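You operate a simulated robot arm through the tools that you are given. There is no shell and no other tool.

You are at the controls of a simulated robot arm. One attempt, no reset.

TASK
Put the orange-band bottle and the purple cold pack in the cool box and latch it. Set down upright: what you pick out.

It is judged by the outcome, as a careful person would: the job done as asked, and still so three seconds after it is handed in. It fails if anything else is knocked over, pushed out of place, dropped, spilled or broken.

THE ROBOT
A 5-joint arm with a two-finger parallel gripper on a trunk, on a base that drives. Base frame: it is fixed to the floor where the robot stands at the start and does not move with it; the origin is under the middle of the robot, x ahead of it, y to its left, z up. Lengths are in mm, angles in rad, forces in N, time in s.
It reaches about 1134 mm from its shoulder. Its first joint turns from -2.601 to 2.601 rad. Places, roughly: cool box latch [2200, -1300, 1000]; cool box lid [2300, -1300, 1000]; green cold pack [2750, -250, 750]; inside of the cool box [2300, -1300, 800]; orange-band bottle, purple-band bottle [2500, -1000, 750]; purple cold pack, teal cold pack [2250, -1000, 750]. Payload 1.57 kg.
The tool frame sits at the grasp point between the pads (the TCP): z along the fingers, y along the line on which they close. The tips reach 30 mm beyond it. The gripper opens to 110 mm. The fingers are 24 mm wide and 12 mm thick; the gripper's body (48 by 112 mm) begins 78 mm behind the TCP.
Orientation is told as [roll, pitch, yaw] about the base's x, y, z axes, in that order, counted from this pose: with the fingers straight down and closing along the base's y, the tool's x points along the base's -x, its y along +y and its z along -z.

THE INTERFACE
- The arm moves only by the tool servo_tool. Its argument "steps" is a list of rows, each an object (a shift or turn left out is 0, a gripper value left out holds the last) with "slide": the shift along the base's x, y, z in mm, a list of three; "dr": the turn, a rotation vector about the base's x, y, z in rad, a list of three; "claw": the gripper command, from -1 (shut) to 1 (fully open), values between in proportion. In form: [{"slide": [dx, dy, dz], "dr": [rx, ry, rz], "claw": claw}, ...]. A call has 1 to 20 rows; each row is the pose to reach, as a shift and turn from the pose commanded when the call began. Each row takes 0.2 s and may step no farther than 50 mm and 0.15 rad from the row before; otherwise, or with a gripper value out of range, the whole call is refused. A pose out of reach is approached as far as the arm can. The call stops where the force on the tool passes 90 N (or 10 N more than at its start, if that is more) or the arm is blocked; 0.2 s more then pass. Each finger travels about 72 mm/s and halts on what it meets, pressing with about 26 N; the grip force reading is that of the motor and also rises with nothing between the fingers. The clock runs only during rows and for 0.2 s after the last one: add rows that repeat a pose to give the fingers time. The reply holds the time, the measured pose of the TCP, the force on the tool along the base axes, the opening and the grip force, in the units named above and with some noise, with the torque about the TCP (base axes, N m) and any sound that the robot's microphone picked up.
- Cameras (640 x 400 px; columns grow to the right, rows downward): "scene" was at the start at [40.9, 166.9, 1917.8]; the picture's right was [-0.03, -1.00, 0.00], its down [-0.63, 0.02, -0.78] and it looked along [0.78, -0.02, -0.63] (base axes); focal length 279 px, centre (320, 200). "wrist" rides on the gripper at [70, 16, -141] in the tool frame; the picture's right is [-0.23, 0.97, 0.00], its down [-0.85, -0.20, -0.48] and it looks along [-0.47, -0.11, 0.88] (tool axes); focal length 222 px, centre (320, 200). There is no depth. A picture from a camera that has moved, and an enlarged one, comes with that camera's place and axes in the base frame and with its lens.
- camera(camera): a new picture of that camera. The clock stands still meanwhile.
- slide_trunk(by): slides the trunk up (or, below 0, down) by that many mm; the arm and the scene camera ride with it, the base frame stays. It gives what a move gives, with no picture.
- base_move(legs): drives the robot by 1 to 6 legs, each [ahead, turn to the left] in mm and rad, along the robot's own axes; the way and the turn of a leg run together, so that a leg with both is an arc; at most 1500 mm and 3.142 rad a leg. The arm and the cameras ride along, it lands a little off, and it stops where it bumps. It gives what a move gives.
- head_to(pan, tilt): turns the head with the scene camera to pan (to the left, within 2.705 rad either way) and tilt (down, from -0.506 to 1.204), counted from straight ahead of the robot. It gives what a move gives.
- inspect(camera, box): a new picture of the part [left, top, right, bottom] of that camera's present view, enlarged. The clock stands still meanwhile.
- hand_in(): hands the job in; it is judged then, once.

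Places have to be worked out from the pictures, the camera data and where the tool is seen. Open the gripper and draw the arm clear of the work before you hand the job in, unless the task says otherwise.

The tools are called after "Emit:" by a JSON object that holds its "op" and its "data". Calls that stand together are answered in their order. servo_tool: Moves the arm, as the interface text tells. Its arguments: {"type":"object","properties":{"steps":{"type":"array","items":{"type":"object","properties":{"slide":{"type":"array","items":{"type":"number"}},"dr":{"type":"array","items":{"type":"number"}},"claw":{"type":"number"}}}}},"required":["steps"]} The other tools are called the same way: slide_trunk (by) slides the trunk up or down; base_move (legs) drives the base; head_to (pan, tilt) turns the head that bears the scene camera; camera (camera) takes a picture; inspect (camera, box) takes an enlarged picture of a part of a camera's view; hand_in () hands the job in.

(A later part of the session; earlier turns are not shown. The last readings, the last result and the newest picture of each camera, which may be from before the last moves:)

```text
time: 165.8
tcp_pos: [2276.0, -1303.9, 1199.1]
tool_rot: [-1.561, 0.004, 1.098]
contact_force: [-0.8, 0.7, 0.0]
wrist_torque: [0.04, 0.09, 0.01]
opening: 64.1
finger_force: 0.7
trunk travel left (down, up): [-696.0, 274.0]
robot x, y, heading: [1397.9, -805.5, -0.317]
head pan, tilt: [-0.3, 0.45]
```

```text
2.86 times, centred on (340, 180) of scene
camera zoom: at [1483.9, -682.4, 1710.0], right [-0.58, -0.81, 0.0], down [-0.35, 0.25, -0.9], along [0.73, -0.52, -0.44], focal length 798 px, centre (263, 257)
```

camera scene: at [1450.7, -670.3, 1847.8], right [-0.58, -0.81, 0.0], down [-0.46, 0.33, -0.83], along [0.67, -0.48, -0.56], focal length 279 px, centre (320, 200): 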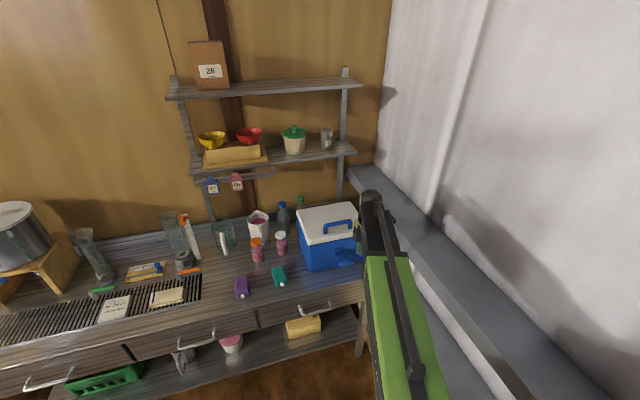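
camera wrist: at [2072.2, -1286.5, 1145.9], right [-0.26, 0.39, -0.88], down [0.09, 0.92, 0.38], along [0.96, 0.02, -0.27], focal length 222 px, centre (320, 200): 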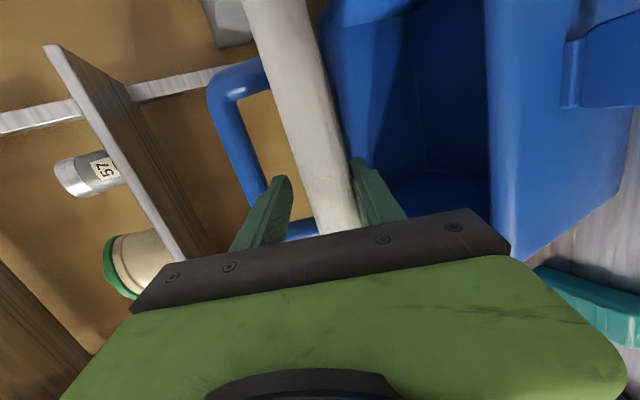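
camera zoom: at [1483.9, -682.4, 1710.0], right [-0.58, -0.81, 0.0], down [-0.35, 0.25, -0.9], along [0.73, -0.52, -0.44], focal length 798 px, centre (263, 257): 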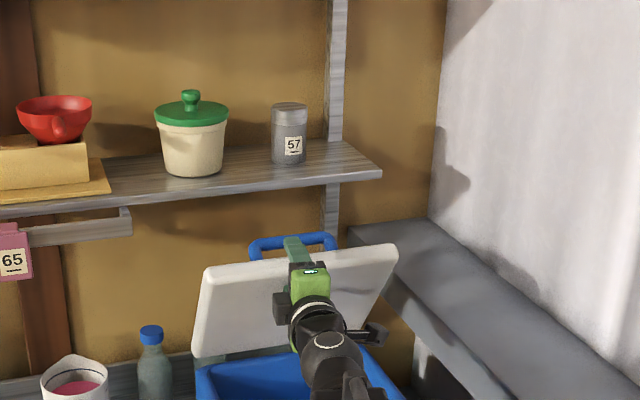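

Lid at ~65°. I raise 8 mm (so the upper finger passes above the lid's edge, still ~14 mm below the shelf), then push forward in small steps.

Emit:
{"op": "slide_trunk", "data": {"by": 8}}

Emit:
{"op": "servo_tool", "data": {"steps": [{"slide": [7.6, -2.4, 0], "dr": [0, 0, 0.0015], "claw": 0.18}, {"slide": [15.2, -4.9, 0], "dr": [0, 0, 0.003], "claw": 0.18}, {"slide": [22.9, -7.3, 0], "dr": [0, 0, 0.0045], "claw": 0.18}, {"slide": [30.5, -9.8, 0], "dr": [0, 0, 0.006], "claw": 0.18}, {"slide": [38.1, -12.2, 0], "dr": [0, 0, 0.0075], "claw": 0.18}]}}

Emit:
{"op": "inspect", "data": {"camera": "wrist", "box": [180, 60, 440, 240]}}

Emit:
{"op": "inspect", "data": {"camera": "scene", "box": [260, 110, 420, 250]}}

```text
time: 166.4
tcp_pos: [2275.5, -1302.9, 1207.2]
tool_rot: [-1.561, 0.004, 1.098]
contact_force: [-0.2, 1.2, -0.1]
wrist_torque: [0.0, 0.01, 0.03]
opening: 63.9
finger_force: 0.2
trunk travel left (down, up): [-704.0, 266.0]
robot x, y, heading: [1396.2, -806.5, -0.324]
head pan, tilt: [-0.3, 0.45]
```

```text
time: 167.6
tcp_pos: [2314.3, -1316.6, 1206.7]
tool_rot: [-1.562, 0.004, 1.105]
contact_force: [0.3, 0.6, 0.1]
wrist_torque: [0.02, 0.0, 0.01]
opening: 64.9
finger_force: 0.0
trunk travel left (down, up): [-704.0, 266.0]
robot x, y, heading: [1401.1, -805.9, -0.32]
head pan, tilt: [-0.3, 0.45]
```

```text
2.22 times, centred on (310, 150) of wrist
camera zoom: at [2155.9, -1315.6, 1192.4], right [0.09, 0.2, -0.97], down [-0.04, 0.98, 0.2], along [0.99, 0.02, 0.1], focal length 494 px, centre (342, 311)
```

zoom: 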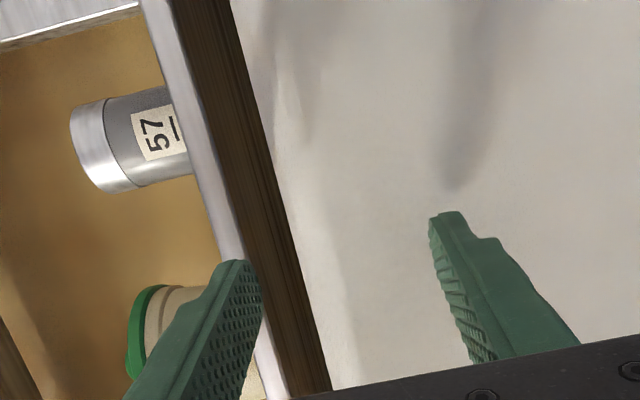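

```text
2.86 times, centred on (340, 180) of scene
camera zoom: at [1484.0, -682.4, 1717.9], right [-0.58, -0.81, 0.0], down [-0.35, 0.25, -0.9], along [0.73, -0.52, -0.44], focal length 798 px, centre (263, 257)
```

zoom: 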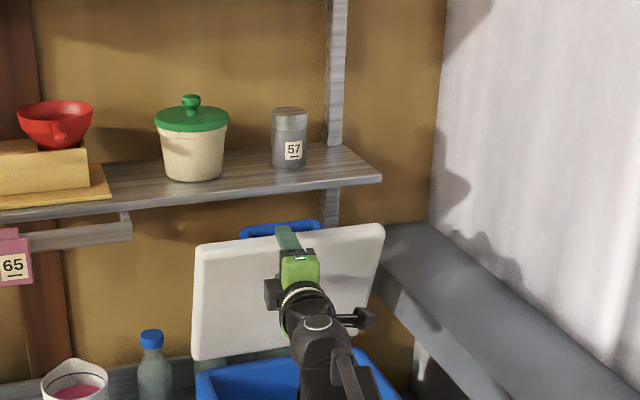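

The tool force is now ~0 and the finger's shadow is detached from the lid, so it seems to have gone past centre. I retract slightly and check that it stays.

Emit:
{"op": "servo_tool", "data": {"steps": [{"slide": [-9.5, 3.1, 0], "claw": 0.18}, {"slide": [-19, 6.1, 0], "claw": 0.18}]}}

Emit:
{"op": "inspect", "data": {"camera": "wrist", "box": [180, 60, 440, 240]}}

```text
time: 168.2
tcp_pos: [2295.6, -1309.6, 1207.4]
tool_rot: [-1.56, 0.004, 1.104]
contact_force: [0.3, 0.1, -0.4]
wrist_torque: [-0.01, 0.01, 0.01]
opening: 64.8
finger_force: 0.2
trunk travel left (down, up): [-704.0, 266.0]
robot x, y, heading: [1398.2, -805.7, -0.316]
head pan, tilt: [-0.3, 0.45]
```

```text
2.22 times, centred on (310, 150) of wrist
camera zoom: at [2136.2, -1309.3, 1192.5], right [0.09, 0.2, -0.97], down [-0.04, 0.98, 0.2], along [0.99, 0.02, 0.1], focal length 494 px, centre (342, 311)
```

zoom: 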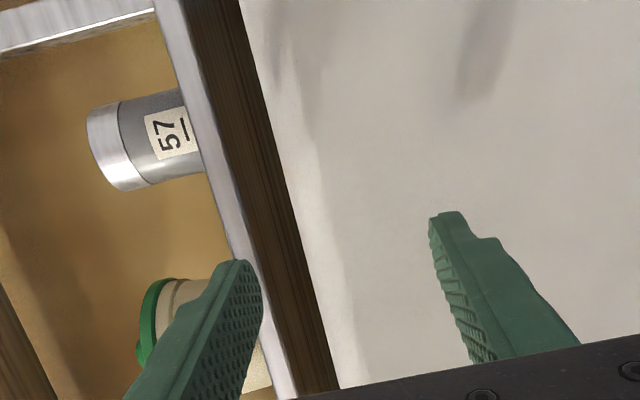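

The lid stays open on its own. I withdraw fully and look into the box.

Emit:
{"op": "servo_tool", "data": {"steps": [{"slide": [-38, 12.2, 0], "claw": 0.18}, {"slide": [-76, 24.4, 0], "claw": 0.18}, {"slide": [-114, 36.5, 0], "claw": 0.18}, {"slide": [-142, 45.5, 0], "claw": 0.18}]}}

Emit:
{"op": "camera", "data": {"camera": "scene"}}

Emit:
{"op": "inspect", "data": {"camera": "scene", "box": [220, 130, 420, 270]}}

```text
time: 169.2
tcp_pos: [2151.3, -1266.5, 1205.5]
tool_rot: [-1.554, 0.005, 1.103]
contact_force: [0.6, 0.6, 0.1]
wrist_torque: [-0.03, -0.01, -0.01]
opening: 64.8
finger_force: 0.1
trunk travel left (down, up): [-704.0, 266.0]
robot x, y, heading: [1396.1, -806.9, -0.32]
head pan, tilt: [-0.3, 0.45]
```

```text
taken
camera scene: at [1483.4, -682.3, 1718.0], right [-0.58, -0.81, 0.0], down [-0.35, 0.25, -0.9], along [0.73, -0.52, -0.43], focal length 279 px, centre (320, 200)
```

scene: 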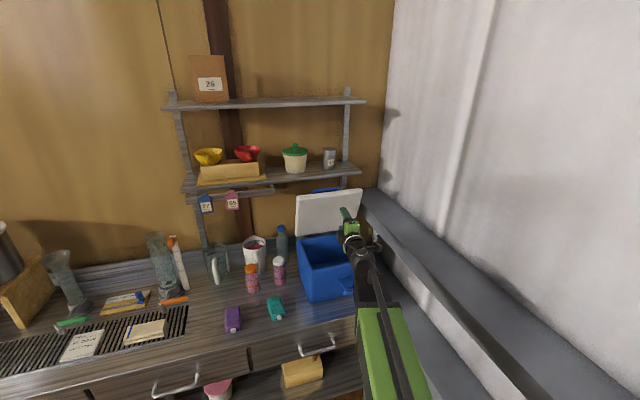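

```text
2.86 times, centred on (320, 200) of scene
camera zoom: at [1483.4, -682.3, 1718.0], right [-0.58, -0.81, 0.0], down [-0.35, 0.25, -0.9], along [0.73, -0.52, -0.43], focal length 798 px, centre (320, 200)
```

zoom: 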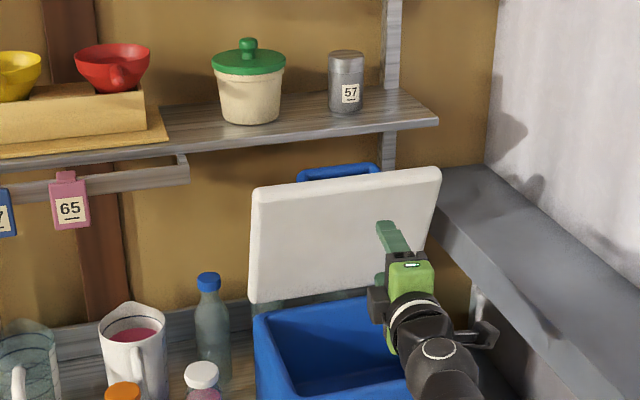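

The box is open and empty. Next the items: the purple pack (long axis about along the box normal, near N 2466, L -109) and the orange-band bottle (near N 2630, L -204). I turn the tool down about the wrist first.

Emit:
{"op": "servo_tool", "data": {"steps": [{"slide": [-2.7, 1.4, -33.5], "dr": [0.0639, 0.1277, 0], "claw": 0.5}, {"slide": [-9.5, 4.8, -66.2], "dr": [0.1278, 0.2554, 0], "claw": 1}, {"slide": [-20.6, 10.3, -97.4], "dr": [0.1917, 0.3831, 0]}, {"slide": [-35.5, 17.8, -126.6], "dr": [0.2556, 0.5108, 0]}, {"slide": [-53.9, 27, -153.2], "dr": [0.3195, 0.6385, 0]}, {"slide": [-75.6, 37.8, -176.5], "dr": [0.3834, 0.7662, 0]}, {"slide": [-99.9, 50, -196.1], "dr": [0.4473, 0.8939, 0]}, {"slide": [-126.6, 63.3, -211.7], "dr": [0.5112, 1.0216, 0]}, {"slide": [-154.9, 77.5, -222.9], "dr": [0.5751, 1.1493, 0]}, {"slide": [-184.3, 92.2, -229.4], "dr": [0.639, 1.277, 0]}, {"slide": [-210.6, 105.4, -231.9], "dr": [0.6954, 1.3897, 0]}]}}

```text
time: 171.6
tcp_pos: [1942.5, -1158.4, 970.9]
tool_rot: [-0.004, 0.001, 1.11]
contact_force: [0.9, 0.2, -0.4]
wrist_torque: [-0.03, -0.01, 0.01]
opening: 110.0
finger_force: 0.0
trunk travel left (down, up): [-704.0, 266.0]
robot x, y, heading: [1397.0, -804.9, -0.322]
head pan, tilt: [-0.3, 0.45]
```

Emit:
{"op": "servo_tool", "data": {"steps": [{"slide": [19.6, 33.5, 0], "dr": [0, 0, -0.142]}, {"slide": [36.7, 68.4, 0], "dr": [0, 0, -0.284]}, {"slide": [51.7, 104.4, 0], "dr": [0, 0, -0.426]}, {"slide": [63.6, 141.6, 0], "dr": [0, 0, -0.568]}, {"slide": [73.2, 179.5, 0], "dr": [0, 0, -0.71]}, {"slide": [80.6, 218, 0], "dr": [0, 0, -0.852]}, {"slide": [85.5, 257, 0], "dr": [0, 0, -0.994]}, {"slide": [88.2, 296.2, 0], "dr": [0, 0, -1.136]}, {"slide": [87.4, 335.5, 0], "dr": [0, 0, -1.278]}, {"slide": [84.3, 374.7, 0], "dr": [0, 0, -1.42]}, {"slide": [84.3, 374.7, 0], "dr": [0, 0, -1.42]}]}}

Emit:
{"op": "base_move", "data": {"legs": [[285, 0]]}}

Emit:
{"op": "camera", "data": {"camera": "wrist"}}

Emit:
{"op": "camera", "data": {"camera": "scene"}}

```text
time: 174.0
tcp_pos: [2024.9, -781.6, 970.9]
tool_rot: [-0.006, 0.003, -0.312]
contact_force: [0.3, 0.3, -0.2]
wrist_torque: [0.0, 0.01, 0.02]
opening: 109.9
finger_force: 0.1
out of reach, approached as far as the arm can: row 5, 6, 8, 9
trunk travel left (down, up): [-704.0, 266.0]
robot x, y, heading: [1398.7, -803.4, -0.314]
head pan, tilt: [-0.3, 0.45]
```

```text
time: 176.0
tcp_pos: [2296.1, -872.4, 970.8]
tool_rot: [-0.006, 0.003, -0.311]
contact_force: [-0.2, -0.4, 0.4]
wrist_torque: [0.03, -0.01, 0.01]
opening: 110.1
finger_force: 0.1
trunk travel left (down, up): [-704.0, 266.0]
robot x, y, heading: [1670.0, -896.6, -0.319]
head pan, tilt: [-0.3, 0.45]
```

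```text
taken
camera wrist: at [2235.0, -835.4, 1112.5], right [0.51, 0.86, -0.01], down [0.76, -0.45, 0.48], along [0.41, -0.25, -0.88], focal length 222 px, centre (320, 200)
```

wrist: 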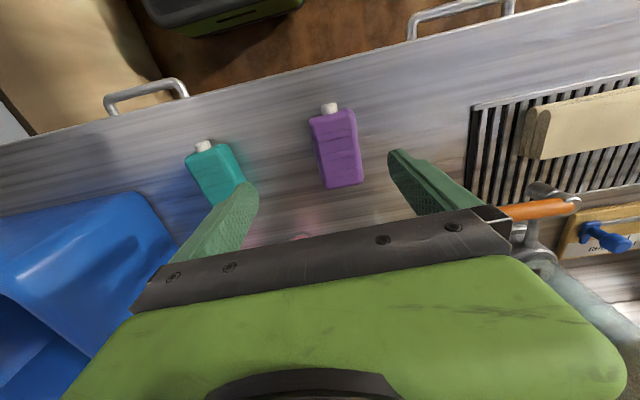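

```text
taken
camera scene: at [1755.7, -772.1, 1717.9], right [-0.58, -0.81, 0.0], down [-0.35, 0.25, -0.9], along [0.73, -0.52, -0.44], focal length 279 px, centre (320, 200)
```

scene: 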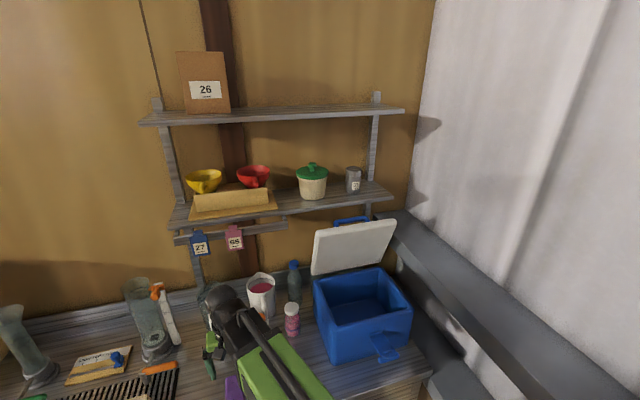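

Clear view of both packs and the box opening. I zoom on the purple pack to fix its position.

Emit:
{"op": "inspect", "data": {"camera": "wrist", "box": [270, 80, 410, 200]}}

```text
3.33 times, centred on (340, 140) of wrist
camera zoom: at [2235.0, -835.4, 1112.5], right [0.51, 0.86, -0.01], down [0.76, -0.45, 0.48], along [0.41, -0.25, -0.88], focal length 740 px, centre (253, 400)
```

zoom: 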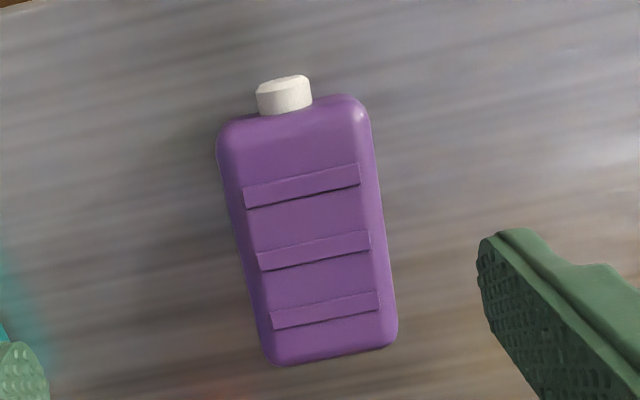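

Pack centre ≈ (2316,-859), 55 mm wide, axis at -0.33 rad. I centre over it, set 80 mm opening, and descend by trunk.

Emit:
{"op": "servo_tool", "data": {"steps": [{"slide": [10, 6.7, 0], "dr": [0, 0, -0.01], "claw": 0.4545}, {"slide": [19.9, 13.4, 0], "dr": [0, 0, -0.017], "claw": 0.4545}, {"slide": [19.9, 13.4, 0], "dr": [0, 0, -0.017], "claw": 0.4545}]}}

Emit:
{"op": "slide_trunk", "data": {"by": -115}}

Emit:
{"op": "camera", "data": {"camera": "wrist"}}

```text
time: 176.8
tcp_pos: [2315.4, -859.4, 970.9]
tool_rot: [-0.006, 0.002, -0.329]
contact_force: [-0.7, 0.8, -0.1]
wrist_torque: [-0.02, -0.02, 0.0]
opening: 80.1
finger_force: 0.0
trunk travel left (down, up): [-704.0, 266.0]
robot x, y, heading: [1667.6, -898.9, -0.314]
head pan, tilt: [-0.3, 0.45]
```

```text
time: 178.2
tcp_pos: [2317.0, -859.8, 857.5]
tool_rot: [-0.009, 0.003, -0.328]
contact_force: [-0.1, 0.2, 0.2]
wrist_torque: [0.0, -0.01, 0.01]
opening: 80.0
finger_force: 0.0
trunk travel left (down, up): [-589.0, 381.0]
robot x, y, heading: [1668.5, -898.4, -0.322]
head pan, tilt: [-0.3, 0.45]
```

```text
taken
camera wrist: at [2255.3, -821.1, 997.9], right [0.53, 0.85, -0.01], down [0.75, -0.46, 0.48], along [0.4, -0.26, -0.88], focal length 222 px, centre (320, 200)
```

wrist: 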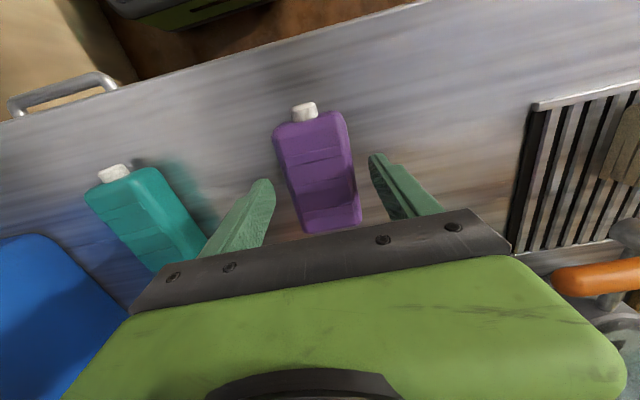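

Emit:
{"op": "slide_trunk", "data": {"by": -20}}

Emit:
{"op": "inspect", "data": {"camera": "wrist", "box": [220, 80, 460, 240]}}

```text
time: 178.9
tcp_pos: [2317.2, -859.1, 836.5]
tool_rot: [-0.007, 0.0, -0.327]
contact_force: [-0.1, 0.2, -0.2]
wrist_torque: [0.01, 0.01, -0.04]
opening: 80.0
finger_force: 0.0
trunk travel left (down, up): [-569.0, 401.0]
robot x, y, heading: [1666.9, -895.9, -0.318]
head pan, tilt: [-0.3, 0.45]
```

```text
2.50 times, centred on (340, 160) of wrist
camera zoom: at [2255.4, -821.1, 977.8], right [0.53, 0.85, -0.01], down [0.75, -0.46, 0.48], along [0.4, -0.26, -0.88], focal length 555 px, centre (270, 300)
```

zoom: 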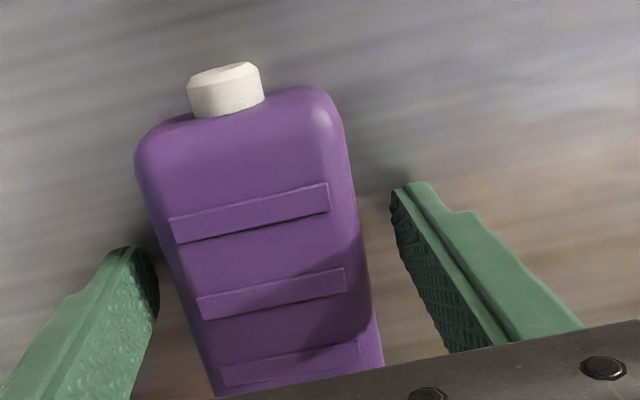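

Emit:
{"op": "slide_trunk", "data": {"by": -5}}

Emit:
{"op": "servo_tool", "data": {"steps": [{"slide": [0, 0, 0], "claw": 0.2}, {"slide": [0, 0, 0], "claw": 0}, {"slide": [0, 0, 0], "claw": -0.3}, {"slide": [0, 0, 0], "claw": -0.6}, {"slide": [0, 0, 0], "claw": -0.6}]}}

Emit:
{"op": "inspect", "data": {"camera": "wrist", "box": [220, 80, 460, 240]}}

```text
time: 179.4
tcp_pos: [2316.3, -858.7, 832.1]
tool_rot: [-0.008, 0.002, -0.327]
contact_force: [0.0, 0.0, -0.8]
wrist_torque: [0.0, -0.04, -0.03]
opening: 80.1
finger_force: 0.0
trunk travel left (down, up): [-564.0, 406.0]
robot x, y, heading: [1667.8, -895.1, -0.322]
head pan, tilt: [-0.3, 0.45]
```

```text
time: 180.6
tcp_pos: [2315.5, -859.1, 830.4]
tool_rot: [-0.008, 0.002, -0.329]
contact_force: [-0.5, -0.7, 1.2]
wrist_torque: [0.1, -0.01, 0.05]
opening: 57.5
finger_force: 26.1
trunk travel left (down, up): [-564.0, 406.0]
robot x, y, heading: [1668.3, -895.0, -0.315]
head pan, tilt: [-0.3, 0.45]
```

```text
2.50 times, centred on (340, 160) of wrist
camera zoom: at [2255.3, -821.1, 972.9], right [0.53, 0.85, -0.01], down [0.75, -0.46, 0.48], along [0.4, -0.26, -0.88], focal length 555 px, centre (270, 300)
```

zoom: 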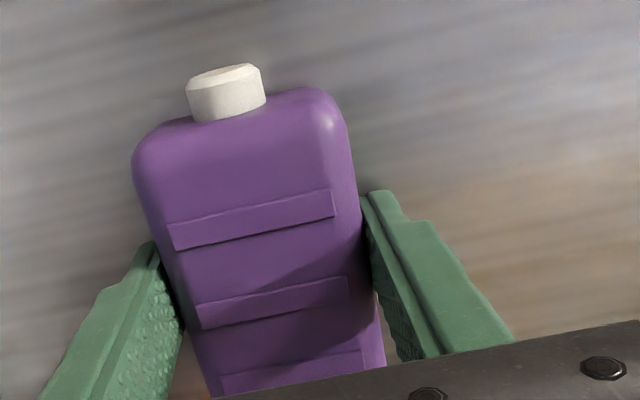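

Gripped at 57.5 mm. I lift it well above the box rim and check it hangs level.

Emit:
{"op": "slide_trunk", "data": {"by": 20}}

Emit:
{"op": "slide_trunk", "data": {"by": 210}}

Emit:
{"op": "camera", "data": {"camera": "wrist"}}

Emit:
{"op": "camera", "data": {"camera": "scene"}}

```text
time: 181.3
tcp_pos: [2315.7, -858.6, 851.1]
tool_rot: [-0.007, 0.001, -0.328]
contact_force: [0.3, -0.2, -2.0]
wrist_torque: [0.0, -0.01, -0.02]
opening: 57.9
finger_force: 26.0
trunk travel left (down, up): [-584.0, 386.0]
robot x, y, heading: [1668.9, -896.8, -0.319]
head pan, tilt: [-0.3, 0.45]
```

```text
time: 183.6
tcp_pos: [2316.8, -859.0, 1061.0]
tool_rot: [-0.008, 0.001, -0.329]
contact_force: [0.2, 0.1, -2.0]
wrist_torque: [-0.01, 0.01, 0.0]
opening: 58.0
finger_force: 26.1
trunk travel left (down, up): [-794.0, 176.0]
robot x, y, heading: [1668.9, -891.6, -0.32]
head pan, tilt: [-0.3, 0.45]
```

```text
taken
camera wrist: at [2255.6, -821.0, 1202.7], right [0.53, 0.85, -0.01], down [0.75, -0.46, 0.48], along [0.4, -0.26, -0.88], focal length 222 px, centre (320, 200)
```

wrist: 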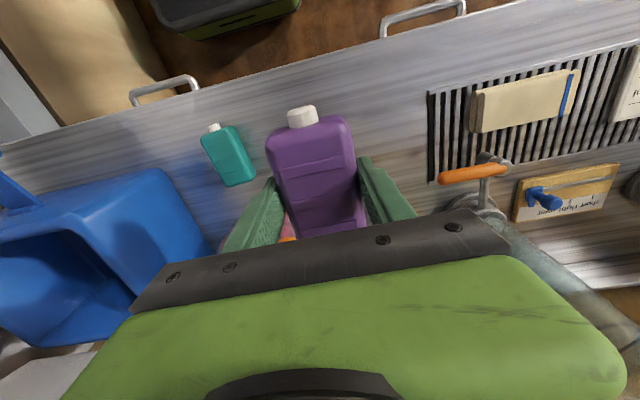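

```text
taken
camera scene: at [1755.2, -771.8, 1807.9], right [-0.58, -0.81, 0.0], down [-0.35, 0.25, -0.9], along [0.73, -0.52, -0.44], focal length 279 px, centre (320, 200)
```

scene: 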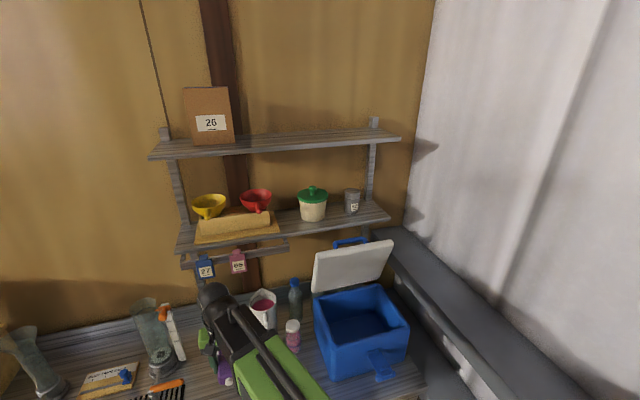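

Pack held level. I carry it over to the box opening, target about L -620, N 2590 (right half).

Emit:
{"op": "servo_tool", "data": {"steps": [{"slide": [-3.6, -47.4, 0], "claw": -0.6}, {"slide": [-7.2, -94.8, 0], "claw": -0.6}, {"slide": [-10.8, -142.2, 0], "claw": -0.6}, {"slide": [-14.4, -189.6, 0], "claw": -0.6}, {"slide": [-18, -237, 0], "claw": -0.6}, {"slide": [-21.5, -284.5, 0], "claw": -0.6}, {"slide": [-25.1, -331.9, 0], "claw": -0.6}, {"slide": [-28.7, -379.3, 0], "claw": -0.6}, {"slide": [-32.3, -426.7, 0], "dr": [0, 0, 0.005], "claw": -0.6}, {"slide": [-35.9, -474.1, 0], "dr": [0, 0, 0.01], "claw": -0.6}, {"slide": [-39.5, -521.6, 0], "dr": [0, 0, 0.016], "claw": -0.6}, {"slide": [-39.5, -521.6, 0], "dr": [0, 0, 0.016], "claw": -0.6}]}}

Emit:
{"op": "camera", "data": {"camera": "wrist"}}

Emit:
{"op": "camera", "data": {"camera": "scene"}}

```text
time: 186.2
tcp_pos: [2275.0, -1381.0, 1060.9]
tool_rot: [-0.007, 0.003, -0.312]
contact_force: [0.6, 0.2, -1.1]
wrist_torque: [-0.02, 0.04, 0.0]
opening: 57.6
finger_force: 25.8
trunk travel left (down, up): [-794.0, 176.0]
robot x, y, heading: [1669.3, -896.3, -0.323]
head pan, tilt: [-0.3, 0.45]
```

```text
taken
camera wrist: at [2215.3, -1343.6, 1202.8], right [0.51, 0.86, -0.01], down [0.75, -0.45, 0.48], along [0.41, -0.25, -0.88], focal length 222 px, centre (320, 200)
```

wrist: 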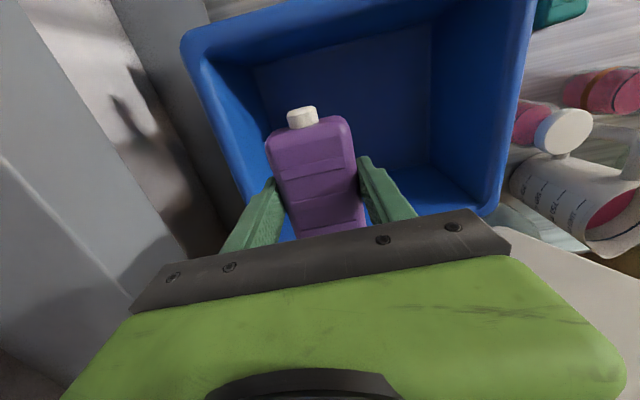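

```text
taken
camera scene: at [1755.1, -771.8, 1807.9], right [-0.58, -0.81, 0.0], down [-0.35, 0.25, -0.9], along [0.73, -0.52, -0.44], focal length 279 px, centre (320, 200)
```

scene: 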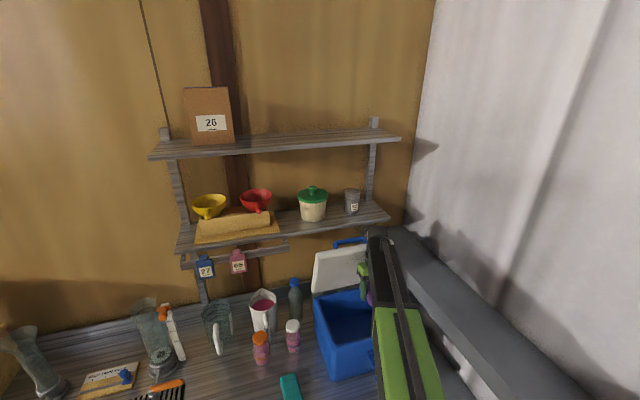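

The pack is over the cavity (interior L ≈ -436…-698). I lower it by trunk, slowing near the floor.

Emit:
{"op": "slide_trunk", "data": {"by": -120}}

Emit:
{"op": "slide_trunk", "data": {"by": -65}}

Emit:
{"op": "camera", "data": {"camera": "wrist"}}

```text
time: 187.7
tcp_pos: [2276.8, -1380.6, 941.5]
tool_rot: [-0.008, 0.001, -0.311]
contact_force: [0.9, 0.2, -2.5]
wrist_torque: [-0.01, 0.02, -0.04]
opening: 57.8
finger_force: 26.2
trunk travel left (down, up): [-674.0, 296.0]
robot x, y, heading: [1668.1, -894.5, -0.321]
head pan, tilt: [-0.3, 0.45]
```

```text
time: 188.7
tcp_pos: [2276.2, -1380.8, 876.3]
tool_rot: [-0.006, 0.003, -0.31]
contact_force: [-0.2, 0.3, -2.5]
wrist_torque: [-0.02, 0.0, 0.02]
opening: 57.8
finger_force: 25.7
trunk travel left (down, up): [-609.0, 361.0]
robot x, y, heading: [1669.7, -895.8, -0.315]
head pan, tilt: [-0.3, 0.45]
```

```text
taken
camera wrist: at [2215.4, -1343.4, 1017.7], right [0.52, 0.86, -0.01], down [0.75, -0.45, 0.48], along [0.41, -0.25, -0.88], focal length 222 px, centre (320, 200)
```

wrist: 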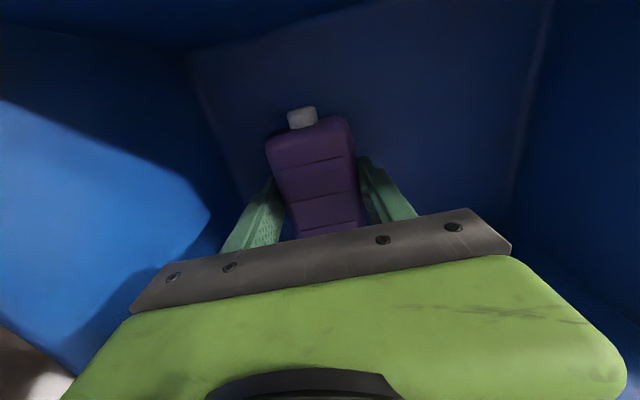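

Emit:
{"op": "slide_trunk", "data": {"by": -18}}

Emit:
{"op": "slide_trunk", "data": {"by": -6}}

Emit:
{"op": "slide_trunk", "data": {"by": -4}}

```text
time: 189.3
tcp_pos: [2275.6, -1380.8, 857.2]
tool_rot: [-0.006, 0.001, -0.314]
contact_force: [-0.4, 0.4, -1.6]
wrist_torque: [0.01, 0.01, 0.01]
opening: 57.6
finger_force: 26.2
trunk travel left (down, up): [-591.0, 379.0]
robot x, y, heading: [1667.7, -892.3, -0.317]
head pan, tilt: [-0.3, 0.45]
```

```text
time: 189.9
tcp_pos: [2275.3, -1380.3, 854.6]
tool_rot: [-0.009, -0.002, -0.314]
contact_force: [10.9, -11.4, 43.3]
wrist_torque: [1.33, 0.01, -0.62]
opening: 57.9
finger_force: 25.9
trunk travel left (down, up): [-585.0, 385.0]
robot x, y, heading: [1668.2, -891.3, -0.316]
head pan, tilt: [-0.3, 0.45]
```

```text
time: 190.3
tcp_pos: [2275.1, -1380.7, 855.4]
tool_rot: [-0.008, -0.007, -0.313]
contact_force: [-2.2, -1.6, 53.3]
wrist_torque: [1.93, 0.19, 0.07]
opening: 57.8
finger_force: 26.3
trunk travel left (down, up): [-584.0, 386.0]
robot x, y, heading: [1668.4, -897.9, -0.323]
head pan, tilt: [-0.3, 0.45]
stopped: the force on the tool passed its limit at 101 N (the readings are from after the stop); the commanded pose is now the measured one
```

Floor contact at TCP z ≈ 855 (pack bottom ≈ 820). I raise 2 mm to relieve the press, then look before releasing.

Emit:
{"op": "slide_trunk", "data": {"by": 2}}

Emit:
{"op": "inspect", "data": {"camera": "wrist", "box": [180, 60, 480, 260]}}

```text
time: 190.8
tcp_pos: [2275.7, -1380.5, 854.9]
tool_rot: [-0.01, -0.004, -0.312]
contact_force: [-13.9, 8.4, 16.8]
wrist_torque: [0.96, 0.41, 0.53]
opening: 57.8
finger_force: 26.0
trunk travel left (down, up): [-586.0, 384.0]
robot x, y, heading: [1666.6, -898.0, -0.321]
head pan, tilt: [-0.3, 0.45]
```

```text
2.00 times, centred on (330, 160) of wrist
camera zoom: at [2214.0, -1342.8, 995.9], right [0.52, 0.86, -0.01], down [0.75, -0.45, 0.48], along [0.41, -0.26, -0.88], focal length 444 px, centre (300, 280)
```

zoom: 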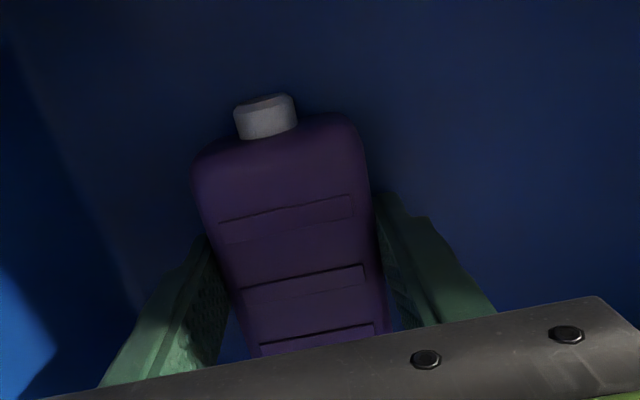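

Emit:
{"op": "slide_trunk", "data": {"by": 1}}

Emit:
{"op": "servo_tool", "data": {"steps": [{"slide": [0, 0, 0], "claw": 0.08}, {"slide": [0, 0, 0], "claw": 0.15}, {"slide": [0, 0, 0], "claw": 0.25}, {"slide": [0, 0, 0], "claw": 0.25}]}}

Emit:
{"op": "inspect", "data": {"camera": "wrist", "box": [180, 60, 480, 260]}}

```text
time: 191.3
tcp_pos: [2279.4, -1382.2, 854.4]
tool_rot: [-0.01, -0.006, -0.314]
contact_force: [-6.5, 3.2, 7.3]
wrist_torque: [0.47, 0.2, 0.21]
opening: 57.9
finger_force: 25.9
trunk travel left (down, up): [-587.0, 383.0]
robot x, y, heading: [1668.5, -897.3, -0.32]
head pan, tilt: [-0.3, 0.45]
```

```text
time: 192.3
tcp_pos: [2277.7, -1382.4, 854.9]
tool_rot: [-0.011, -0.008, -0.314]
contact_force: [0.3, -11.1, 13.2]
wrist_torque: [0.2, -0.03, -0.1]
opening: 59.6
finger_force: 0.0
trunk travel left (down, up): [-587.0, 383.0]
robot x, y, heading: [1670.0, -895.0, -0.317]
head pan, tilt: [-0.3, 0.45]
```

```text
2.00 times, centred on (330, 160) of wrist
camera zoom: at [2215.9, -1344.8, 995.7], right [0.52, 0.86, -0.01], down [0.75, -0.45, 0.49], along [0.41, -0.26, -0.87], focal length 444 px, centre (300, 280)
```

zoom: 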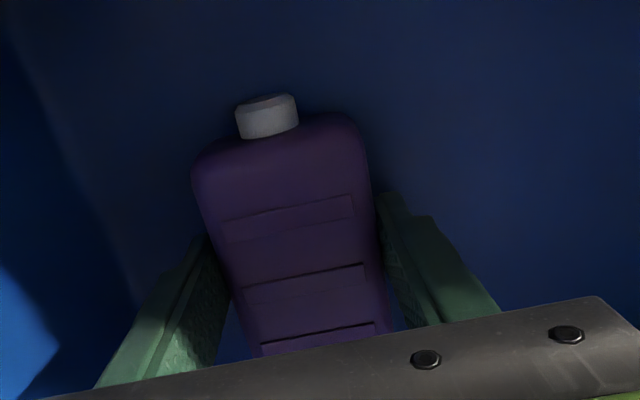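

The opening reads only 59.6 mm so far; I give the fingers more time while raising slightly off the floor.

Emit:
{"op": "servo_tool", "data": {"steps": [{"slide": [0, 0, 0], "claw": 0.25}, {"slide": [0, 0, 0], "claw": 0.25}, {"slide": [0, 0, 0], "claw": 0.25}]}}

Emit:
{"op": "slide_trunk", "data": {"by": 1}}

```text
time: 193.1
tcp_pos: [2279.6, -1382.5, 855.0]
tool_rot: [-0.01, -0.005, -0.315]
contact_force: [5.7, -13.1, 18.5]
wrist_torque: [0.29, -0.14, -0.21]
opening: 59.1
finger_force: 0.1
trunk travel left (down, up): [-587.0, 383.0]
robot x, y, heading: [1668.0, -898.7, -0.32]
head pan, tilt: [-0.3, 0.45]
```

```text
time: 193.6
tcp_pos: [2279.2, -1381.4, 856.0]
tool_rot: [-0.008, -0.005, -0.313]
contact_force: [0.8, -0.8, 0.2]
wrist_torque: [0.0, 0.01, -0.01]
opening: 68.7
finger_force: 0.0
trunk travel left (down, up): [-588.0, 382.0]
robot x, y, heading: [1669.9, -899.4, -0.322]
head pan, tilt: [-0.3, 0.45]
```

Freed: a fingertip had been touching the floor (floor ≈ z 825). The pack is released; I raise out and check how it sits.

Emit:
{"op": "slide_trunk", "data": {"by": 60}}

Emit:
{"op": "inspect", "data": {"camera": "wrist", "box": [160, 20, 480, 240]}}

Emit:
{"op": "slide_trunk", "data": {"by": 120}}

Emit:
{"op": "camera", "data": {"camera": "wrist"}}

```text
time: 194.6
tcp_pos: [2278.0, -1381.8, 914.6]
tool_rot: [-0.009, -0.004, -0.312]
contact_force: [-0.8, 0.0, -0.2]
wrist_torque: [0.01, 0.01, -0.01]
opening: 68.9
finger_force: 0.1
trunk travel left (down, up): [-648.0, 322.0]
robot x, y, heading: [1671.6, -893.3, -0.323]
head pan, tilt: [-0.3, 0.45]
```

```text
1.82 times, centred on (320, 130) of wrist
camera zoom: at [2216.6, -1344.4, 1056.3], right [0.52, 0.86, -0.01], down [0.75, -0.45, 0.48], along [0.41, -0.26, -0.88], focal length 404 px, centre (320, 327)
```

zoom: 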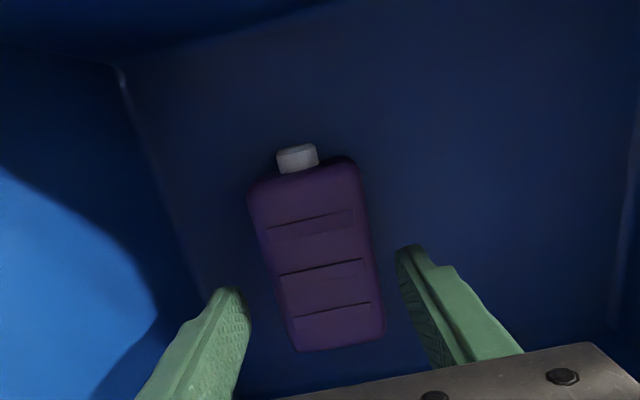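

```text
time: 196.1
tcp_pos: [2279.1, -1381.7, 1036.2]
tool_rot: [-0.008, -0.004, -0.312]
contact_force: [-0.8, -1.2, 0.0]
wrist_torque: [-0.04, -0.03, 0.02]
opening: 68.7
finger_force: 0.1
trunk travel left (down, up): [-768.0, 202.0]
robot x, y, heading: [1667.9, -894.6, -0.32]
head pan, tilt: [-0.3, 0.45]
```

```text
taken
camera wrist: at [2216.6, -1344.3, 1176.3], right [0.52, 0.86, -0.01], down [0.75, -0.45, 0.48], along [0.41, -0.26, -0.88], focal length 222 px, centre (320, 200)
```

wrist: 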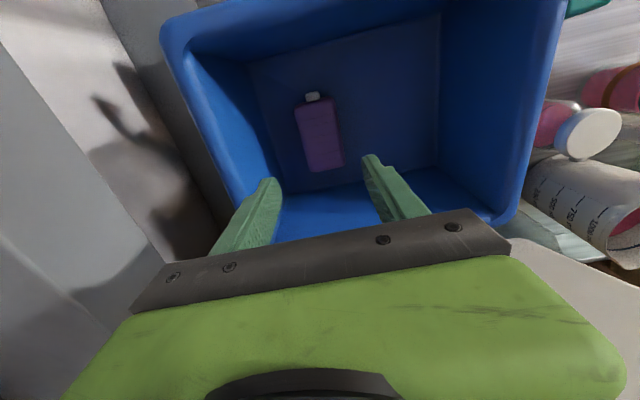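

The purple pack lies flat in the right half of the box. Now I go to hover in front of the orange-band bottle.

Emit:
{"op": "servo_tool", "data": {"steps": [{"slide": [10.7, 45.2, 0]}, {"slide": [21.4, 90.3, 0]}, {"slide": [32.2, 135.5, 0]}, {"slide": [42.9, 180.6, 0]}, {"slide": [53.6, 225.8, 0]}, {"slide": [64.3, 270.9, 0], "claw": 0.6}, {"slide": [75, 316.1, 0], "claw": 0.8}, {"slide": [85.8, 361.2, 0], "claw": 0.8}, {"slide": [96.5, 406.4, 0], "claw": 0.8}, {"slide": [96.5, 406.4, 0], "claw": 0.8}]}}

Emit:
{"op": "camera", "data": {"camera": "wrist"}}

Emit:
{"op": "camera", "data": {"camera": "scene"}}

```text
time: 198.3
tcp_pos: [2374.2, -971.3, 1034.7]
tool_rot: [-0.011, -0.004, -0.315]
contact_force: [-0.9, -0.6, 0.0]
wrist_torque: [-0.03, 0.02, -0.05]
opening: 98.9
finger_force: 0.0
trunk travel left (down, up): [-768.0, 202.0]
robot x, y, heading: [1666.8, -895.2, -0.316]
head pan, tilt: [-0.3, 0.45]
```

```text
taken
camera wrist: at [2311.9, -933.5, 1176.4], right [0.52, 0.86, -0.01], down [0.75, -0.45, 0.48], along [0.41, -0.26, -0.88], focal length 222 px, centre (320, 200)
```

wrist: 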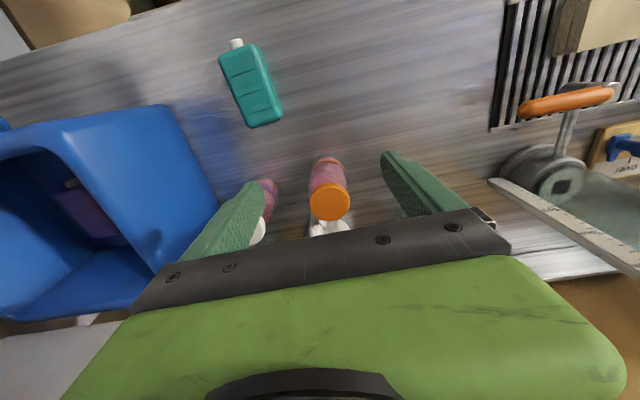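

```text
taken
camera scene: at [1755.0, -772.0, 1782.0], right [-0.58, -0.81, 0.0], down [-0.35, 0.25, -0.9], along [0.73, -0.52, -0.44], focal length 279 px, centre (320, 200)
```

scene: 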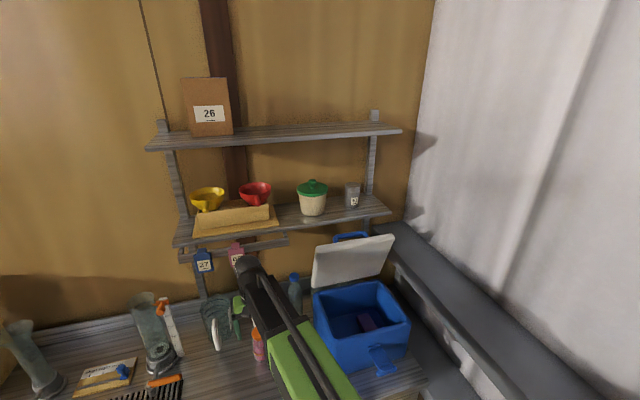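

Emit:
{"op": "inspect", "data": {"camera": "wrist", "box": [240, 130, 400, 240]}}

```text
3.64 times, centred on (320, 185) of wrist
camera zoom: at [2311.9, -933.5, 1176.4], right [0.52, 0.86, -0.01], down [0.75, -0.45, 0.48], along [0.41, -0.26, -0.88], focal length 808 px, centre (320, 254)
```

zoom: 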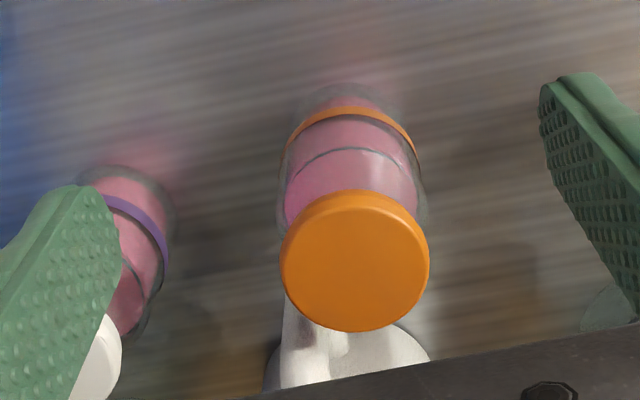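

The bottle's axis is near (2433,-995). I centre over it with an 80 mm opening (clear of the purple-band bottle), then descend.

Emit:
{"op": "servo_tool", "data": {"steps": [{"slide": [29.4, -11.9, 0], "claw": 0.4545}, {"slide": [58.8, -23.7, 0], "claw": 0.4545}, {"slide": [58.8, -23.7, 0], "claw": 0.4545}]}}

Emit:
{"op": "slide_trunk", "data": {"by": -60}}

Emit:
{"op": "camera", "data": {"camera": "wrist"}}

Emit:
{"op": "inspect", "data": {"camera": "wrist", "box": [220, 120, 440, 250]}}

```text
time: 199.1
tcp_pos: [2432.2, -996.4, 1034.3]
tool_rot: [-0.009, -0.004, -0.314]
contact_force: [-0.2, -0.6, -0.5]
wrist_torque: [0.02, 0.03, -0.01]
opening: 79.9
finger_force: 0.0
trunk travel left (down, up): [-768.0, 202.0]
robot x, y, heading: [1669.6, -892.0, -0.322]
head pan, tilt: [-0.3, 0.45]
```

```text
time: 200.1
tcp_pos: [2431.4, -994.9, 975.4]
tool_rot: [-0.01, -0.005, -0.311]
contact_force: [0.1, -0.1, -0.1]
wrist_torque: [-0.02, -0.02, -0.01]
opening: 80.0
finger_force: 0.2
trunk travel left (down, up): [-708.0, 262.0]
robot x, y, heading: [1669.0, -894.8, -0.316]
head pan, tilt: [-0.3, 0.45]
```

```text
taken
camera wrist: at [2370.2, -958.8, 1116.4], right [0.52, 0.86, -0.01], down [0.75, -0.45, 0.48], along [0.41, -0.26, -0.88], focal length 222 px, centre (320, 200)
```

wrist: 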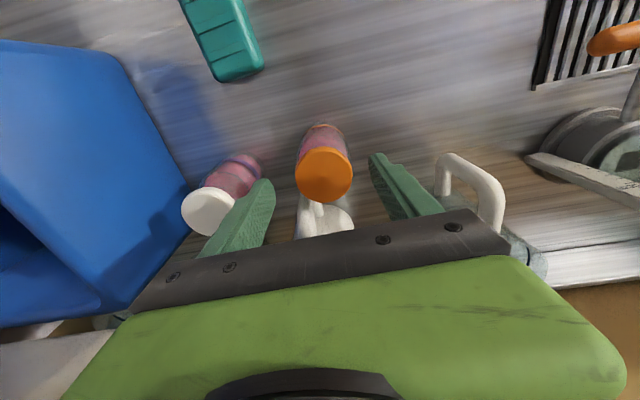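

```text
2.91 times, centred on (330, 185) of wrist
camera zoom: at [2370.2, -958.8, 1116.4], right [0.52, 0.86, -0.01], down [0.75, -0.45, 0.48], along [0.41, -0.26, -0.88], focal length 646 px, centre (291, 244)
```

zoom: 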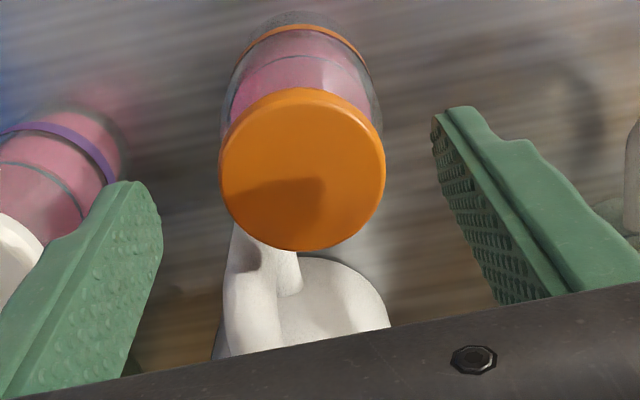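

Well centred. I descend to grip the upper body.

Emit:
{"op": "slide_trunk", "data": {"by": -60}}

Emit:
{"op": "slide_trunk", "data": {"by": -34}}

Emit:
{"op": "camera", "data": {"camera": "wrist"}}

```text
time: 201.1
tcp_pos: [2432.3, -995.7, 915.9]
tool_rot: [-0.009, -0.007, -0.313]
contact_force: [0.1, -0.4, 0.1]
wrist_torque: [-0.02, -0.01, 0.01]
opening: 80.1
finger_force: 0.1
trunk travel left (down, up): [-648.0, 322.0]
robot x, y, heading: [1667.4, -896.2, -0.319]
head pan, tilt: [-0.3, 0.45]
```

```text
time: 201.9
tcp_pos: [2431.9, -996.7, 881.0]
tool_rot: [-0.008, -0.005, -0.313]
contact_force: [0.2, 0.6, 0.3]
wrist_torque: [-0.01, -0.02, 0.0]
opening: 80.1
finger_force: 0.2
trunk travel left (down, up): [-614.0, 356.0]
robot x, y, heading: [1665.3, -894.3, -0.32]
head pan, tilt: [-0.3, 0.45]
```

```text
taken
camera wrist: at [2370.3, -958.7, 1022.3], right [0.52, 0.86, -0.01], down [0.75, -0.45, 0.48], along [0.41, -0.26, -0.88], focal length 222 px, centre (320, 200)
```

wrist: 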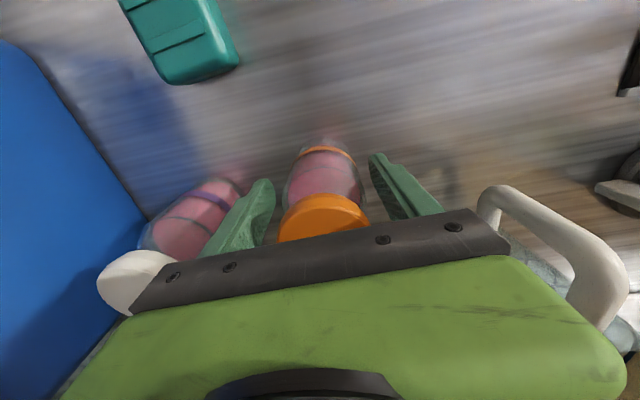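

Emit:
{"op": "servo_tool", "data": {"steps": [{"slide": [0, 0, 0], "claw": 0.2}, {"slide": [0, 0, 0], "claw": 0}, {"slide": [0, 0, 0], "claw": -0.3}, {"slide": [0, 0, 0], "claw": -0.6}, {"slide": [0, 0, 0], "claw": -0.6}]}}

Emit:
{"op": "slide_trunk", "data": {"by": 15}}

Emit:
{"op": "camera", "data": {"camera": "wrist"}}

```text
time: 203.1
tcp_pos: [2432.6, -996.5, 881.7]
tool_rot: [-0.009, -0.006, -0.312]
contact_force: [2.0, 2.0, 1.6]
wrist_torque: [0.26, -0.15, -0.04]
opening: 61.3
finger_force: 26.2
trunk travel left (down, up): [-614.0, 356.0]
robot x, y, heading: [1670.2, -893.3, -0.315]
head pan, tilt: [-0.3, 0.45]
```

```text
time: 203.7
tcp_pos: [2432.5, -997.2, 896.3]
tool_rot: [-0.007, -0.003, -0.311]
contact_force: [1.3, 0.0, -3.2]
wrist_torque: [0.03, 0.02, 0.03]
opening: 61.7
finger_force: 26.0
trunk travel left (down, up): [-629.0, 341.0]
robot x, y, heading: [1669.2, -895.1, -0.316]
head pan, tilt: [-0.3, 0.45]
```

```text
taken
camera wrist: at [2370.6, -958.8, 1037.1], right [0.52, 0.86, -0.01], down [0.75, -0.45, 0.48], along [0.41, -0.26, -0.88], focal length 222 px, centre (320, 200)
```

wrist: 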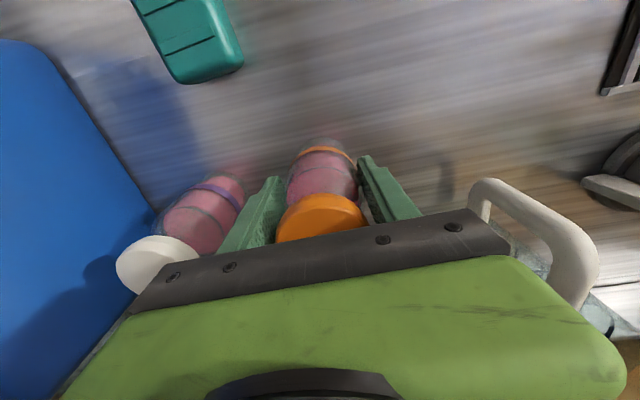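

Gripped (61.5 mm, ~3 N). I lift it above rim height and carry it over the left half of the box.

Emit:
{"op": "slide_trunk", "data": {"by": 190}}

Emit:
{"op": "servo_tool", "data": {"steps": [{"slide": [-18.2, -39, 0], "claw": -0.6}, {"slide": [-36.5, -77.9, 0], "claw": -0.6}, {"slide": [-54.7, -116.9, 0], "claw": -0.6}, {"slide": [-72.9, -155.8, 0], "claw": -0.6}, {"slide": [-91.2, -194.8, 0], "claw": -0.6}, {"slide": [-109.4, -233.8, 0], "claw": -0.6}, {"slide": [-128, -282, 0], "claw": -0.6}, {"slide": [-128, -282, 0], "claw": -0.6}]}}

Emit:
{"op": "camera", "data": {"camera": "wrist"}}

Emit:
{"op": "camera", "data": {"camera": "scene"}}

```text
time: 205.8
tcp_pos: [2432.5, -996.7, 1086.2]
tool_rot: [-0.008, -0.005, -0.313]
contact_force: [0.9, 0.2, -3.8]
wrist_torque: [-0.01, 0.0, 0.02]
opening: 61.3
finger_force: 26.0
trunk travel left (down, up): [-819.0, 151.0]
robot x, y, heading: [1663.2, -893.6, -0.318]
head pan, tilt: [-0.3, 0.45]
```

```text
refused: row 7 steps farther than a row can; nothing moved
```

```text
taken
camera wrist: at [2370.6, -958.8, 1227.1], right [0.52, 0.86, -0.01], down [0.75, -0.45, 0.48], along [0.41, -0.26, -0.88], focal length 222 px, centre (320, 200)
```

wrist: 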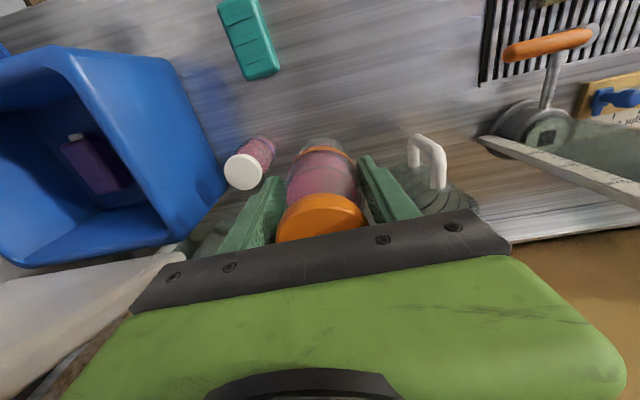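

```text
taken
camera scene: at [1755.6, -772.0, 1832.9], right [-0.58, -0.81, 0.0], down [-0.35, 0.25, -0.9], along [0.73, -0.52, -0.44], focal length 279 px, centre (320, 200)
```

scene: 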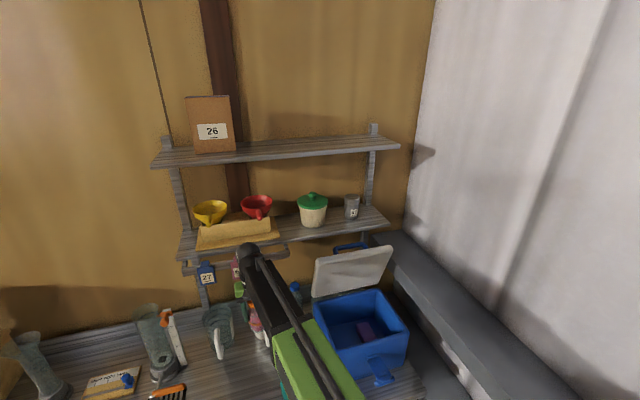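

The last row was slightly too long; I resend with even steps.

Emit:
{"op": "servo_tool", "data": {"steps": [{"slide": [-18.3, -40.3, 0], "claw": -0.6}, {"slide": [-36.5, -80.7, 0], "claw": -0.6}, {"slide": [-54.8, -121, 0], "claw": -0.6}, {"slide": [-73.1, -161.4, 0], "claw": -0.6}, {"slide": [-91.4, -201.7, 0], "claw": -0.6}, {"slide": [-109.6, -242.1, 0], "claw": -0.6}, {"slide": [-127.9, -282.4, 0], "claw": -0.6}, {"slide": [-127.9, -282.4, 0], "claw": -0.6}]}}

Emit:
{"op": "camera", "data": {"camera": "wrist"}}

```text
time: 207.1
tcp_pos: [2347.5, -1181.0, 1086.1]
tool_rot: [0.018, -0.004, -0.273]
contact_force: [18.2, 48.8, -7.7]
wrist_torque: [-5.62, 2.31, 2.25]
opening: 61.5
finger_force: 26.0
out of reach, approached as far as the arm can: row 6
trunk travel left (down, up): [-819.0, 151.0]
robot x, y, heading: [1670.0, -895.6, -0.321]
head pan, tilt: [-0.3, 0.45]
stopped in row 6: the force on the tool passed its limit at 110 N (the readings are from after the stop); the commanded pose is now the measured one
```

```text
taken
camera wrist: at [2283.0, -1149.6, 1227.5], right [0.48, 0.88, 0.02], down [0.76, -0.43, 0.48], along [0.43, -0.22, -0.88], focal length 222 px, centre (320, 200)
```

wrist: 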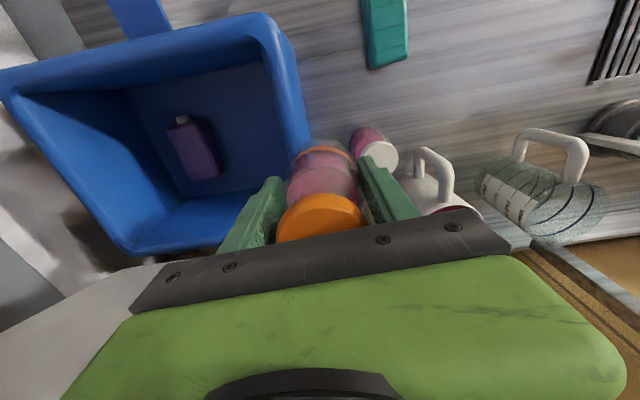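

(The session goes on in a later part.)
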